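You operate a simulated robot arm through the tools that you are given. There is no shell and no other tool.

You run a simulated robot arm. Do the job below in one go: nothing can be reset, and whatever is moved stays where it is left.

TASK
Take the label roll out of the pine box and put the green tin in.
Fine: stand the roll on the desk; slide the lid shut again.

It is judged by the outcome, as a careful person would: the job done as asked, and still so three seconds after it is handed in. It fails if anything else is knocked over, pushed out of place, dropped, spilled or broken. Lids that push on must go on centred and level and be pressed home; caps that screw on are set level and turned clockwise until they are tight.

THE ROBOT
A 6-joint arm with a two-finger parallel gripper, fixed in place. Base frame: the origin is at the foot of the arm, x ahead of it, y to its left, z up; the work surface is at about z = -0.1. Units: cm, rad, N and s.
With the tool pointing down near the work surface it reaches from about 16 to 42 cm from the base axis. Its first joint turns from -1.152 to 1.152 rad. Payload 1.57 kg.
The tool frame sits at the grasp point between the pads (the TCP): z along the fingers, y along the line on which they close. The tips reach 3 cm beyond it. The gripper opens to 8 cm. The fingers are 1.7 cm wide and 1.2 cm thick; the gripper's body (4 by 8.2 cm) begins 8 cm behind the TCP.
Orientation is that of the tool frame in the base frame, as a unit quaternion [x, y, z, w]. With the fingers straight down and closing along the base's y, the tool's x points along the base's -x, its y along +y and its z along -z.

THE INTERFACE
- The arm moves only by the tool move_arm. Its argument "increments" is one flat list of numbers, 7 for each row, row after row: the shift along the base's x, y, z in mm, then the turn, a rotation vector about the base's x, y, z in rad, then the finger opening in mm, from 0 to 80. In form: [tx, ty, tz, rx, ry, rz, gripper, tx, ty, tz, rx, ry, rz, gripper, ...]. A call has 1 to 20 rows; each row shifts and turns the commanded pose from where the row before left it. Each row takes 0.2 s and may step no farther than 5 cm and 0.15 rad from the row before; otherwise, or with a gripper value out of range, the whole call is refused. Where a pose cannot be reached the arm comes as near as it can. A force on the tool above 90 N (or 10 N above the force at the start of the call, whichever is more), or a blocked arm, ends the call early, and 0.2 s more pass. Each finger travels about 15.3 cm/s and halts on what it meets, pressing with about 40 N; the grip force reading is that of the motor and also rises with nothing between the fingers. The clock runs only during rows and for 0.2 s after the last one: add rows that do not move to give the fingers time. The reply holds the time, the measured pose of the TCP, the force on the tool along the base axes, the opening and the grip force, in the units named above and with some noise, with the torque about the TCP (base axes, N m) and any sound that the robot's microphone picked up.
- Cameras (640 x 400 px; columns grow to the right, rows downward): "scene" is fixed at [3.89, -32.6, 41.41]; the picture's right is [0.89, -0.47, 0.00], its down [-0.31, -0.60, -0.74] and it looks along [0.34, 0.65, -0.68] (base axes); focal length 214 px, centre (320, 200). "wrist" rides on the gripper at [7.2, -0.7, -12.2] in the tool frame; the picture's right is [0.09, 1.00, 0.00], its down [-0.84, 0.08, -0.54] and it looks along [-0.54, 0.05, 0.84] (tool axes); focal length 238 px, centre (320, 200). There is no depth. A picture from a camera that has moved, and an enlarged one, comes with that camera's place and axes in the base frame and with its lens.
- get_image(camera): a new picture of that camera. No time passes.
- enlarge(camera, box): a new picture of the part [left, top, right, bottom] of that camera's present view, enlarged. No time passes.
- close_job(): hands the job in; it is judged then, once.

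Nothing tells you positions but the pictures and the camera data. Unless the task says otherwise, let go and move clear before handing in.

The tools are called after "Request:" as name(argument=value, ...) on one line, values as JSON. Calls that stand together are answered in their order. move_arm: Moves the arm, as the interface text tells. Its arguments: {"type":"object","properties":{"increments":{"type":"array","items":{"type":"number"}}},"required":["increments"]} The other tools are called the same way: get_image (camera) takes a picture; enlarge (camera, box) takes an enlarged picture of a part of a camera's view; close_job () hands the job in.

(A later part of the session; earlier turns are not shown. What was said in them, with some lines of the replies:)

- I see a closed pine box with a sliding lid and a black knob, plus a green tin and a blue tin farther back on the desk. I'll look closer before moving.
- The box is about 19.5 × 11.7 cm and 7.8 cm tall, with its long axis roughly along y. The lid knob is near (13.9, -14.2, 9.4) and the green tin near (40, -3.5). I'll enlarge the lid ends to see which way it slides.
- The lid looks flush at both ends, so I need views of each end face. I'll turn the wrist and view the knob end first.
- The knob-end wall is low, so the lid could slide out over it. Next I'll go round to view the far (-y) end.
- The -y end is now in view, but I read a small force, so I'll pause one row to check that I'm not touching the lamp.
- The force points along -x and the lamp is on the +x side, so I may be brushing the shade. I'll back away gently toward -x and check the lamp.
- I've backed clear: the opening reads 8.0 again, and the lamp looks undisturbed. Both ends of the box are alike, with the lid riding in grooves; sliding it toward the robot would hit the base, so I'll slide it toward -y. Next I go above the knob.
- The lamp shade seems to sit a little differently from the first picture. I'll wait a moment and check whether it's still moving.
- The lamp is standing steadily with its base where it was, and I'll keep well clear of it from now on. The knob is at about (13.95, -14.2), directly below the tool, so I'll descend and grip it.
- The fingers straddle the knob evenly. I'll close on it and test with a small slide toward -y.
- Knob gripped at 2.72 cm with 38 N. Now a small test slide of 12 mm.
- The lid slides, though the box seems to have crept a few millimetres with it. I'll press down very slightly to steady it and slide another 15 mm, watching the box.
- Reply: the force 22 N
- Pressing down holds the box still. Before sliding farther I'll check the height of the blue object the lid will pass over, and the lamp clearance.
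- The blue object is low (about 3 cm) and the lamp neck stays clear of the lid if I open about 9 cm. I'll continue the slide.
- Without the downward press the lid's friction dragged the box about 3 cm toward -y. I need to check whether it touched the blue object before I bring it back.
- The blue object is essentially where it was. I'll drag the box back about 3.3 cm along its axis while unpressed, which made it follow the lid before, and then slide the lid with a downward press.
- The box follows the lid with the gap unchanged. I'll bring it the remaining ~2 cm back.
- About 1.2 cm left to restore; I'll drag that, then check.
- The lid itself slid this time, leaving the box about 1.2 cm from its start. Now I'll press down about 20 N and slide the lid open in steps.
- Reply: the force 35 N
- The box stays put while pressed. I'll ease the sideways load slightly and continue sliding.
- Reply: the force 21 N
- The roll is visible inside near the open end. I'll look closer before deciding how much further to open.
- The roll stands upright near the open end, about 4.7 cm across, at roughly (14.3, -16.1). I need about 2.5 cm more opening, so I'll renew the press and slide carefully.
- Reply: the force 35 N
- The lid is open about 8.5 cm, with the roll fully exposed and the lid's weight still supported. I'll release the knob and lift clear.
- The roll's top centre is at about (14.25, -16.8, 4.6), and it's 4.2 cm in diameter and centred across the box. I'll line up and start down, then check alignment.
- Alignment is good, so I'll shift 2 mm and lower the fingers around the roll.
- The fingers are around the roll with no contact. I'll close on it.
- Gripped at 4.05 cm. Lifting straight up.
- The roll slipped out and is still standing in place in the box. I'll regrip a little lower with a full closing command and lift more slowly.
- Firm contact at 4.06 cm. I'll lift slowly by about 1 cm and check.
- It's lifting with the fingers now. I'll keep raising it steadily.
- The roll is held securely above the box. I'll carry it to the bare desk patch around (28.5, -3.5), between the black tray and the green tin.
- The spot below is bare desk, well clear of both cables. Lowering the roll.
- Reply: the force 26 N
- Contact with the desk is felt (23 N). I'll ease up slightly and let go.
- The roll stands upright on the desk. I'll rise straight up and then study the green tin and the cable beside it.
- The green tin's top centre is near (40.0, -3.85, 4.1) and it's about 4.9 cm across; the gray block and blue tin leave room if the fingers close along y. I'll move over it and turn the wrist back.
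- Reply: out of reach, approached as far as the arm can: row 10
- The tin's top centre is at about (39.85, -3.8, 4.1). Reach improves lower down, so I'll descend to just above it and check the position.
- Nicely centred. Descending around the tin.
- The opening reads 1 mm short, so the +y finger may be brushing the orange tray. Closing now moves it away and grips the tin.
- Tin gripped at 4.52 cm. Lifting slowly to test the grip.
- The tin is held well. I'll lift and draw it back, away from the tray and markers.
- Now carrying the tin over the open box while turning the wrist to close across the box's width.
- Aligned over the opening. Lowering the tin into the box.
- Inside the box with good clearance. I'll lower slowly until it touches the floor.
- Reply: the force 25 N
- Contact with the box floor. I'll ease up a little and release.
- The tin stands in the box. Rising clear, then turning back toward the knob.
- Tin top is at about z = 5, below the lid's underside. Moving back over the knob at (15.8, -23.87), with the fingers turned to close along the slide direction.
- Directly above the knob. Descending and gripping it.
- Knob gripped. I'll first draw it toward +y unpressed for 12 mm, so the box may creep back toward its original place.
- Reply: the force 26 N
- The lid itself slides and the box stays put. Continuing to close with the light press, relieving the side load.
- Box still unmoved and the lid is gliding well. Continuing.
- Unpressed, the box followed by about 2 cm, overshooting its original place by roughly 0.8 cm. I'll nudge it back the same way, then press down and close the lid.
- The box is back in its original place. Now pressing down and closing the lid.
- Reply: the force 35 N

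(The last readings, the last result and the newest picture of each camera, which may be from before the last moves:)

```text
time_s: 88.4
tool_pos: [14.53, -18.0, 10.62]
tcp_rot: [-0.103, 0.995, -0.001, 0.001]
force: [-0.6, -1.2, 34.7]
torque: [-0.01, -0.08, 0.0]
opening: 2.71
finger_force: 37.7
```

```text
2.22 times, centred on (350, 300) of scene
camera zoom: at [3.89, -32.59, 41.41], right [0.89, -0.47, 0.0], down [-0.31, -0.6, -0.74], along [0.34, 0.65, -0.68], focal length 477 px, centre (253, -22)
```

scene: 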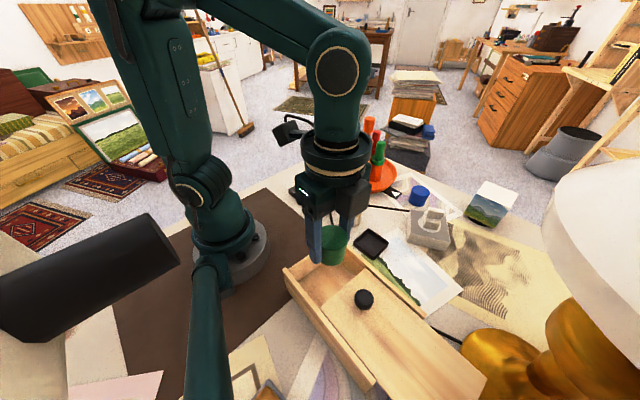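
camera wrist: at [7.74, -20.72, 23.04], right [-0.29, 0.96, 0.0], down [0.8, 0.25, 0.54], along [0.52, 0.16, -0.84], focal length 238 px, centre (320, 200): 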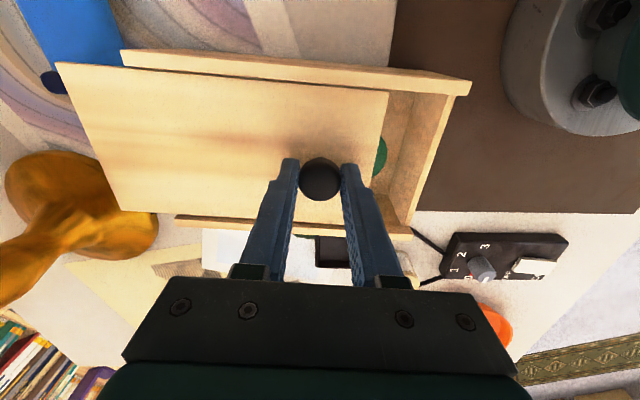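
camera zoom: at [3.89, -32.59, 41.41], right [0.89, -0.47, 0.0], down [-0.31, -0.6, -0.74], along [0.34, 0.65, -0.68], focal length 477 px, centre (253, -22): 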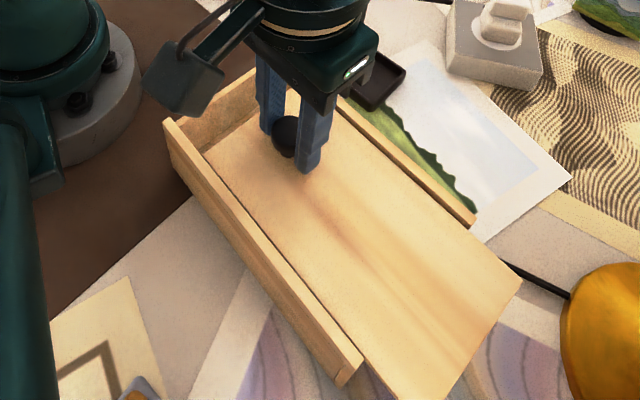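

Request:
move_arm(increments=[-0.8, 3.92, 0.5, 0, 0, 0, 20, -0.8, 3.92, 0, 0, 0, 0, 20, -0.8, 3.92, 0, 0, 0, 0, 20, -0.8, 3.92, 0, 0, 0, 0, 20])

Request:
enlarge(camera="scene", box=[260, 210, 440, 390])

Request:
get_image(camera="wrist")

```text
time_s: 89.4
tool_pos: [14.06, -16.43, 10.66]
tcp_rot: [-0.103, 0.995, -0.001, 0.0]
force: [1.1, -0.5, 31.0]
torque: [-0.07, 0.28, 0.05]
opening: 2.68
finger_force: 37.4
```

```text
2.22 times, centred on (350, 300) of scene
camera zoom: at [3.89, -32.59, 41.41], right [0.89, -0.47, 0.0], down [-0.31, -0.6, -0.74], along [0.34, 0.65, -0.68], focal length 477 px, centre (253, -22)
```

zoom: 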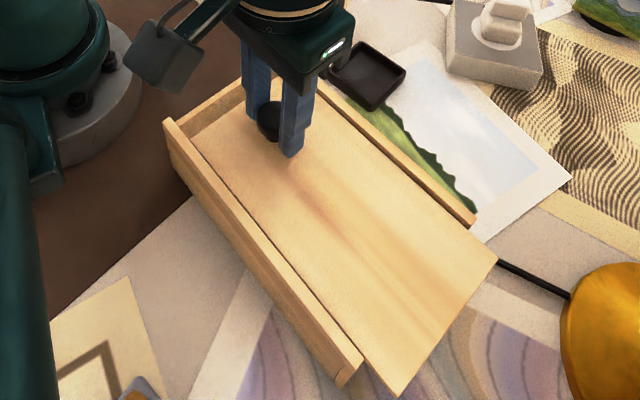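

```text
taken
camera wrist: at [7.28, -18.64, 22.89], right [-0.29, 0.96, 0.0], down [0.8, 0.25, 0.54], along [0.52, 0.16, -0.84], focal length 238 px, centre (320, 200)
```

wrist: 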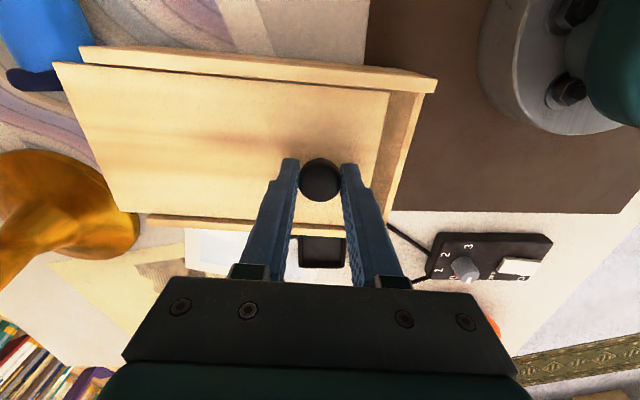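

Gap is about 2 cm. I'll lighten the press as the lid edge approaches the end wall and continue gently.

Request:
move_arm(increments=[-0.8, 3.92, 0.7, 0, 0, 0, 20, -0.6, 2.94, 0, 0, 0, 0, 20])

Request:
enlarge(camera="wrist", box=[340, 60, 460, 240])

Request:
enlarge(camera="scene", box=[260, 210, 440, 390])

```text
time_s: 90.0
tool_pos: [14.01, -15.6, 10.61]
tcp_rot: [-0.102, 0.995, 0.001, -0.001]
force: [1.8, -0.1, 0.4]
torque: [0.06, -0.42, 0.03]
opening: 2.71
finger_force: 37.8
```

```text
2.22 times, centred on (400, 150) of wrist
camera zoom: at [7.13, -17.87, 22.89], right [-0.29, 0.96, 0.0], down [0.8, 0.24, 0.54], along [0.52, 0.16, -0.84], focal length 530 px, centre (142, 311)
```

zoom: 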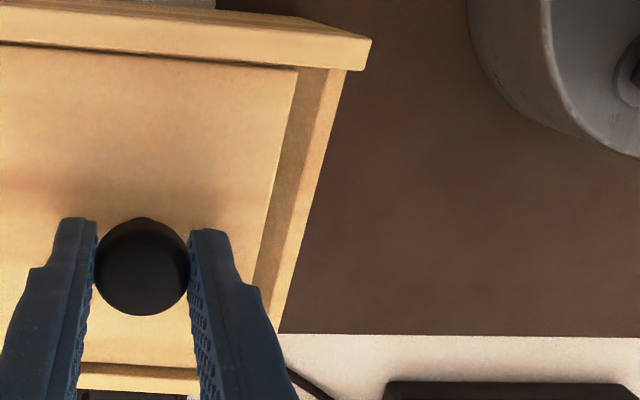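

```text
2.22 times, centred on (350, 300) of scene
camera zoom: at [3.89, -32.6, 41.41], right [0.89, -0.47, 0.0], down [-0.31, -0.6, -0.74], along [0.34, 0.65, -0.68], focal length 477 px, centre (253, -22)
```

zoom: 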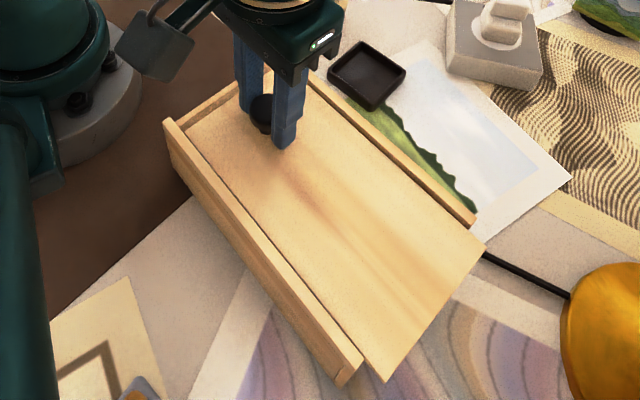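

Request:
move_arm(increments=[-0.6, 2.94, -0.6, 0, 0, 0, 20, -0.6, 2.94, 0, 0, 0, 0, 20])

Request:
enlarge(camera="wrist", box=[340, 60, 460, 240])

Request:
enlarge(camera="scene", box=[260, 210, 440, 390])

```text
time_s: 90.6
tool_pos: [13.84, -15.04, 10.64]
tcp_rot: [-0.103, 0.995, 0.0, -0.001]
force: [-7.1, -1.0, 5.2]
torque: [0.11, 0.08, -0.11]
opening: 2.73
finger_force: 38.3
```

```text
2.22 times, centred on (400, 150) of wrist
camera zoom: at [7.03, -17.32, 22.9], right [-0.29, 0.96, 0.0], down [0.8, 0.25, 0.54], along [0.52, 0.16, -0.84], focal length 530 px, centre (142, 311)
```

zoom: 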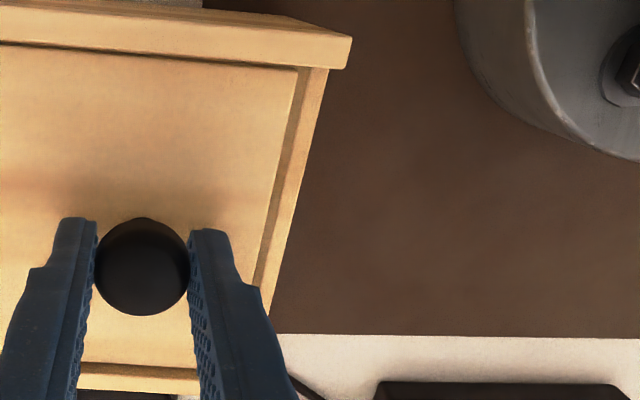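

```text
2.22 times, centred on (350, 300) of scene
camera zoom: at [3.89, -32.6, 41.41], right [0.89, -0.47, 0.0], down [-0.31, -0.6, -0.74], along [0.34, 0.65, -0.68], focal length 477 px, centre (253, -22)
```

zoom: 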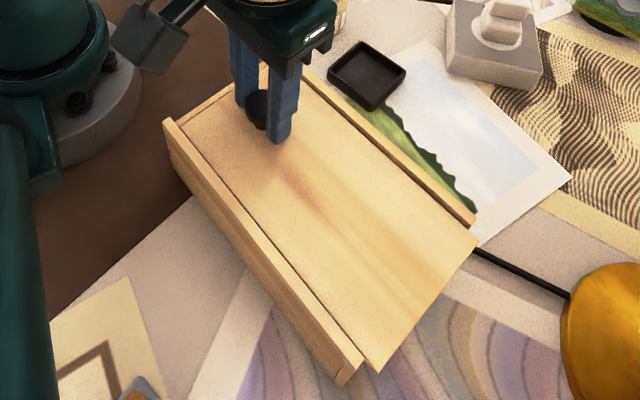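

About 1 cm left. Continuing in small steps.

Request:
move_arm(increments=[-0.9, 2.94, -0.4, 0, 0, 0, 20, -0.6, 2.94, 0, 0, 0, 0, 20])

Request:
enlarge(camera="wrist", box=[340, 60, 460, 240])

Request:
enlarge(camera="scene", box=[260, 210, 440, 390])

```text
time_s: 91.2
tool_pos: [13.74, -14.7, 10.6]
tcp_rot: [-0.103, 0.995, -0.002, 0.001]
force: [-2.9, -1.2, 22.4]
torque: [-0.13, 0.48, 0.11]
opening: 2.7
finger_force: 38.1
```

```text
2.22 times, centred on (400, 150) of wrist
camera zoom: at [6.87, -16.84, 22.86], right [-0.29, 0.96, 0.0], down [0.8, 0.25, 0.54], along [0.52, 0.16, -0.84], focal length 530 px, centre (142, 311)
```

zoom: 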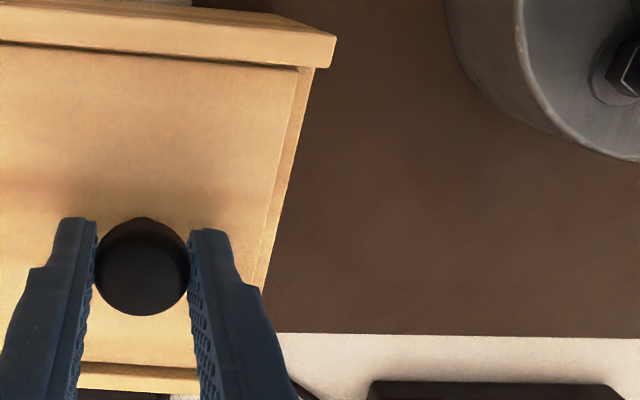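

```text
2.22 times, centred on (350, 300) of scene
camera zoom: at [3.89, -32.6, 41.41], right [0.89, -0.47, 0.0], down [-0.31, -0.6, -0.74], along [0.34, 0.65, -0.68], focal length 477 px, centre (253, -22)
```

zoom: 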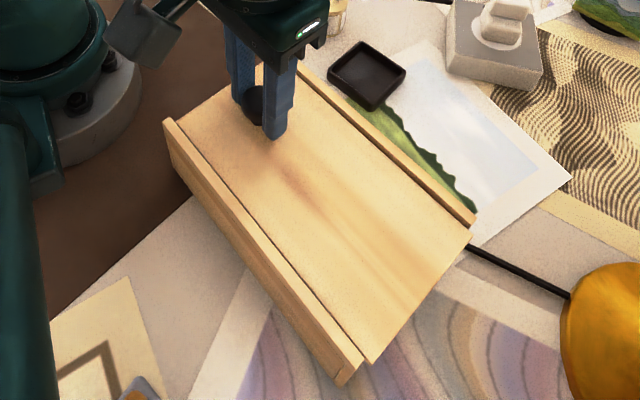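

Request:
move_arm(increments=[-0.6, 2.94, 0, 0, 0, 0, 20, -0.3, 1.5, 0, 0, 0, 0, 20, 0, 0, 0, 0, 0, 0, 20])

Request:
enlarge(camera="wrist", box=[340, 60, 460, 240])

Request:
enlarge(camera="scene", box=[340, 280, 430, 390])

```text
time_s: 92.0
tool_pos: [13.68, -14.11, 10.55]
tcp_rot: [-0.102, 0.995, 0.0, 0.0]
force: [3.4, -0.7, -0.6]
torque: [-0.15, -0.81, 0.09]
opening: 2.69
finger_force: 37.6
```

```text
2.22 times, centred on (400, 150) of wrist
camera zoom: at [6.74, -16.32, 22.87], right [-0.29, 0.96, 0.0], down [0.8, 0.25, 0.54], along [0.52, 0.16, -0.84], focal length 530 px, centre (142, 311)
```

zoom: 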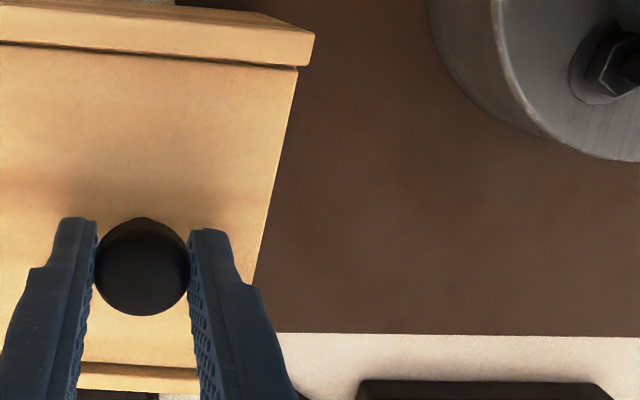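

```text
3.64 times, centred on (385, 335) of scene
camera zoom: at [3.89, -32.6, 41.41], right [0.89, -0.47, 0.0], down [-0.31, -0.6, -0.74], along [0.34, 0.65, -0.68], focal length 780 px, centre (84, -291)
```

zoom: 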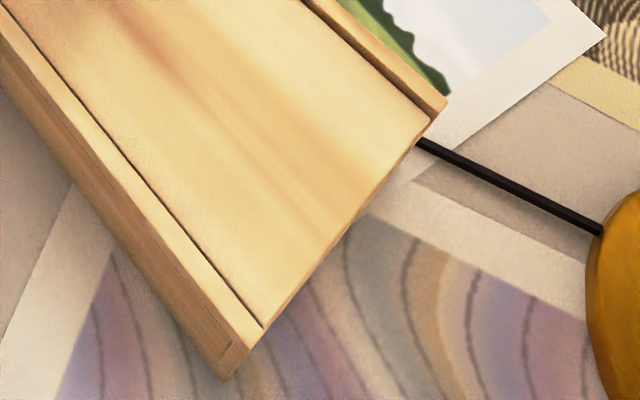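

The lid now looks flush at both ends and the box sits where it started. I'll release the knob and lift away, then inspect.

Request:
move_arm(increments=[0, 0, 0, 0, 0, 0, 40, 0, 0, 0, 0, 0, 0, 60, 0, 0, 0, 0, 0, 0, 60, 0, 0, 12, 0, 0, 0, 60, 0, 0, 20, 0, 0, 0, 60, 0, 0, 20, 0, 0, 0, 60, 0, 0, 20, 0, 0, 0, 60, 0, 0, 20, 0, 0, 0, 60])

Request:
get_image(camera="wrist")

Request:
get_image(camera="scene")

Request:
enlarge(camera="wrist", box=[130, 20, 400, 200])

```text
time_s: 93.8
tool_pos: [13.64, -14.06, 19.86]
tcp_rot: [-0.102, 0.995, 0.0, -0.001]
force: [-0.5, -0.1, 0.5]
torque: [0.02, 0.03, 0.02]
opening: 6.0
finger_force: 0.0
```

```text
taken
camera wrist: at [6.73, -16.21, 32.13], right [-0.29, 0.96, 0.0], down [0.8, 0.25, 0.54], along [0.52, 0.16, -0.84], focal length 238 px, centre (320, 200)
```

wrist: 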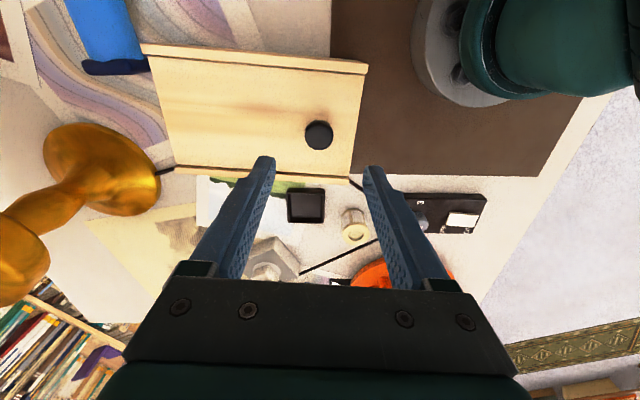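

```text
taken
```

scene: 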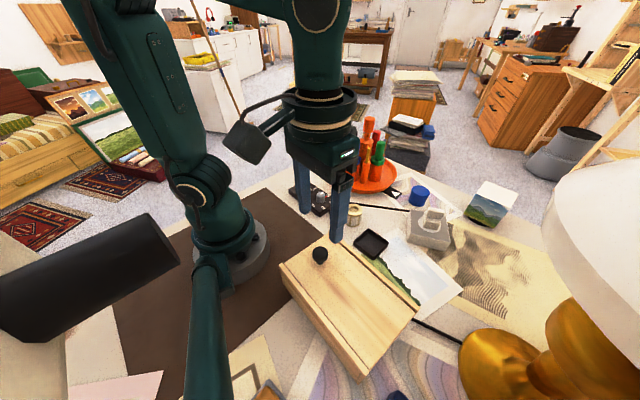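

```text
2.22 times, centred on (265, 110) of wrist
camera zoom: at [6.73, -16.21, 32.13], right [-0.29, 0.96, 0.0], down [0.8, 0.25, 0.54], along [0.52, 0.16, -0.84], focal length 530 px, centre (442, 400)
```

zoom: 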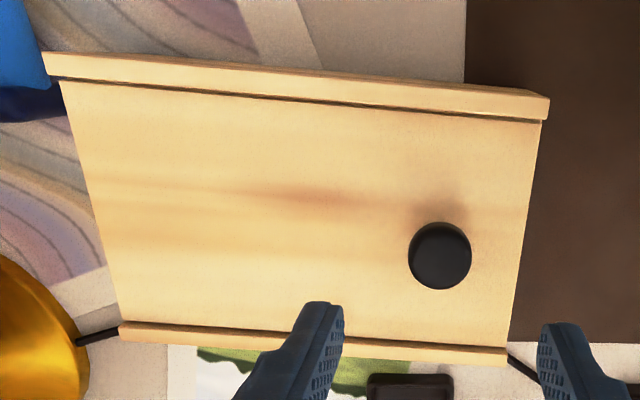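

The lid matches its original closed position from above. I'll repeat the earlier view of the knob end to confirm it is flush, and check the roll and surroundings.

Request:
move_arm(increments=[1.9, 6, 0, 0, 0, -0.1368, 60, 1.9, 6, 0, 0, 0, -0.1368, 60, 1.9, 6, 0, 0, 0, -0.1368, 60, 1.9, 6, 0, 0, 0, -0.1368, 60, 1.9, 6, 0, 0, 0, -0.1368, 60, 1.9, 6, 0, 0, 0, -0.1368, 60, 1.9, 6, 0, 0, 0, -0.1368, 60, 1.9, 6, 0, 0, 0, -0.1368, 60, 1.9, 6, 0, 0, 0, -0.1368, 60, 1.9, 6, 0, 0, 0, -0.1368, 60, 1.9, 6, 0, 0, 0, -0.1368, 60, 1.9, 6, 0, 0, 0, -0.1368, 60, 1.6, 5, -5, 0, 0, -0.1368, 80])

Request:
get_image(camera="wrist")

Request:
enlarge(camera="wrist", box=[310, 130, 366, 165])

Request:
enlarge(camera="wrist", box=[230, 125, 370, 225])

Request:
enlarge(camera="scene", box=[260, 160, 460, 300])

Request:
enlarge(camera="scene", box=[340, 280, 430, 390])

```text
time_s: 96.6
tool_pos: [16.15, -6.29, 19.45]
tcp_rot: [0.709, 0.705, 0.0, 0.0]
force: [0.1, 0.3, 0.3]
torque: [-0.01, 0.0, -0.02]
opening: 8.02
finger_force: 0.1
```

```text
taken
camera wrist: at [15.57, 0.7, 31.68], right [1.0, 0.09, 0.0], down [0.07, -0.84, 0.54], along [0.05, -0.54, -0.84], focal length 238 px, centre (320, 200)
```

wrist: 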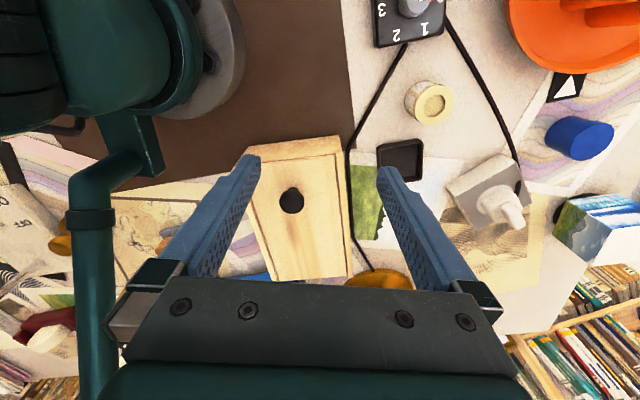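

```text
11.43 times, centred on (338, 148) of wrist
camera zoom: at [15.57, 0.7, 31.68], right [1.0, 0.09, 0.0], down [0.07, -0.84, 0.54], along [0.05, -0.54, -0.84], focal length 2724 px, centre (114, 800)
```

zoom: 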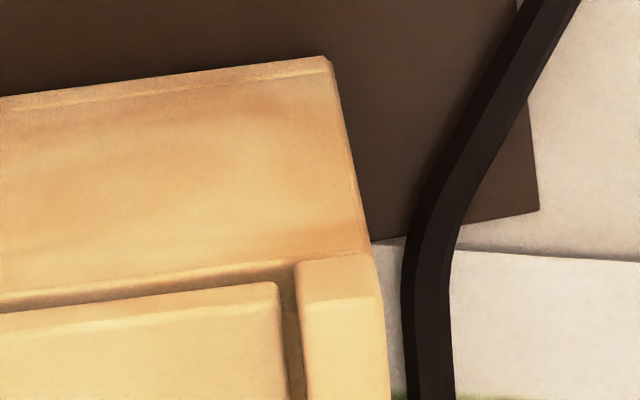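

```text
4.00 times, centred on (300, 175) of wrist
camera zoom: at [15.57, 0.7, 31.68], right [1.0, 0.09, 0.0], down [0.07, -0.84, 0.54], along [0.05, -0.54, -0.84], focal length 953 px, centre (400, 300)
```

zoom: 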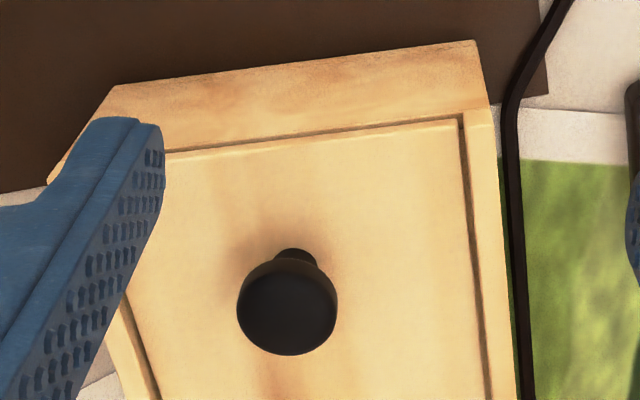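

```text
2.86 times, centred on (360, 230) of scene
camera zoom: at [3.89, -32.6, 41.41], right [0.89, -0.47, 0.0], down [-0.31, -0.6, -0.74], along [0.34, 0.65, -0.68], focal length 613 px, centre (206, 114)
```

zoom: 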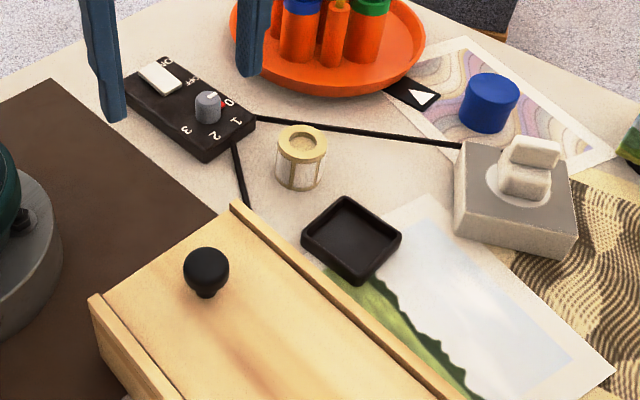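

```text
3.64 times, centred on (385, 335) of scene
camera zoom: at [3.89, -32.6, 41.41], right [0.89, -0.47, 0.0], down [-0.31, -0.6, -0.74], along [0.34, 0.65, -0.68], focal length 780 px, centre (84, -291)
```

zoom: 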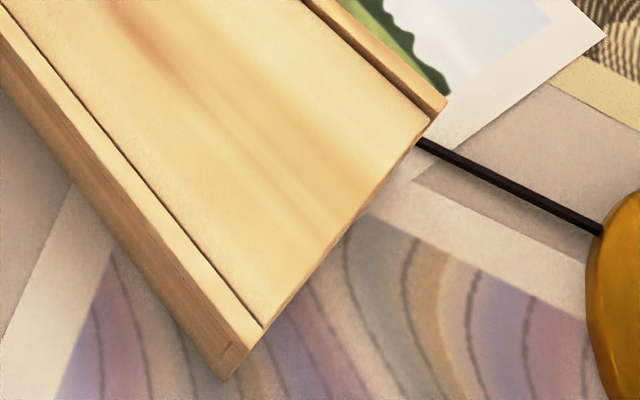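

The lid edge and corner match the initial closed state to under a millimetre, and the roll stands on the desk. I'll return to the starting pose to compare the whole desk, especially the lamp, with the first pictures.

Request:
move_arm(increments=[0, -9, 9, 0, 0, 0.143, 80, 0, -9, 9, 0, 0, 0.143, 80, 0, -9, 9, 0, 0, 0.143, 80, 0, -9, 9, 0, 0, 0.143, 80, 0, -9, 9, 0, 0, 0.143, 80, 0, -9, 9, 0, 0, 0.143, 80, 0, -9, 9, 0, 0, 0.143, 80, 0, -9, 9, 0, 0, 0.143, 80, 0, -9, 9, 0, 0, 0.143, 80, 0, -9, 9, 0, 0, 0.143, 80, 0, -9, 9, 0, 0, 0.143, 80, 0, 0, 0, 0, 0, 0, 80])

Request:
get_image(camera="wrist")

Request:
get_image(camera="scene")

```text
time_s: 99.2
tool_pos: [16.13, -16.37, 29.16]
tcp_rot: [0.0, 1.0, 0.001, 0.0]
force: [1.2, -0.3, -0.3]
torque: [0.0, -0.04, -0.02]
opening: 8.01
finger_force: 0.0
```

```text
taken
camera wrist: at [8.9, -17.14, 41.4], right [-0.09, 1.0, 0.0], down [0.84, 0.08, 0.54], along [0.54, 0.05, -0.84], focal length 238 px, centre (320, 200)
```

wrist: 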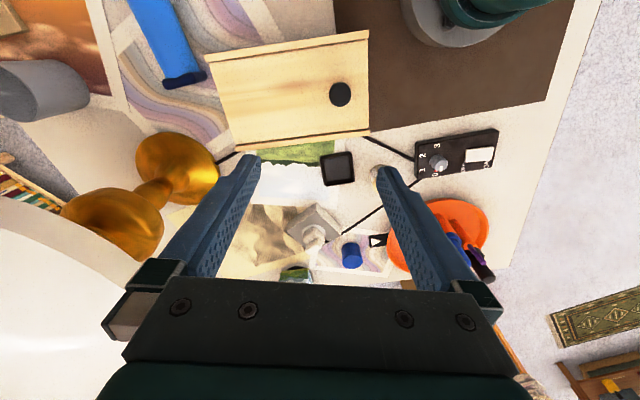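

```text
taken
```

scene: 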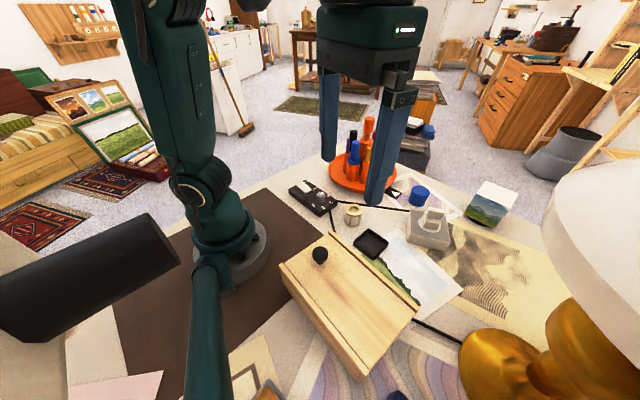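

Against the first pictures: the box is shut in its original place with the green tin inside, and the roll stands on bare desk. The blue tin, tray, markers, tube and gray block look unmoved. The lamp still stands on its original spot after my light brush, though its shade may have shifted about a centimetre. The gripper is clear, so I'm handing in.

Request:
close_job()

```text
The job is handed in.
```

I handed the job in with the label roll out of the box and standing on the desk, the green tin inside, and the lid slid shut. The result hasn't come back yet.

- **Roll:** it stands upright on bare desk at about (28.4, -3.5), clear of both cables. My first grip on it slipped, but it stayed standing in the box and the second grip held.
- **Tin:** it stands on the box floor with its top about 1 cm below the lid.
- **Lid:** it is flush at both ends, within about a millimetre of where it started.
- **Box:** sliding the lid dragged the box along by up to about 3 cm. I moved it back, and it ended within about half a centimetre of its original place.
- **Lamp:** early on, while looking at the far end of the box, I brushed the lamp shade with about 3 N. The base did not move and the lamp is standing steadily. The shade may have shifted by about 1 cm, and I could not reach round to correct it.
- **Orange tray:** a finger may have brushed it by about a millimetre when I picked up the tin. It looks unmoved.

Nothing else on the desk appears to have moved.
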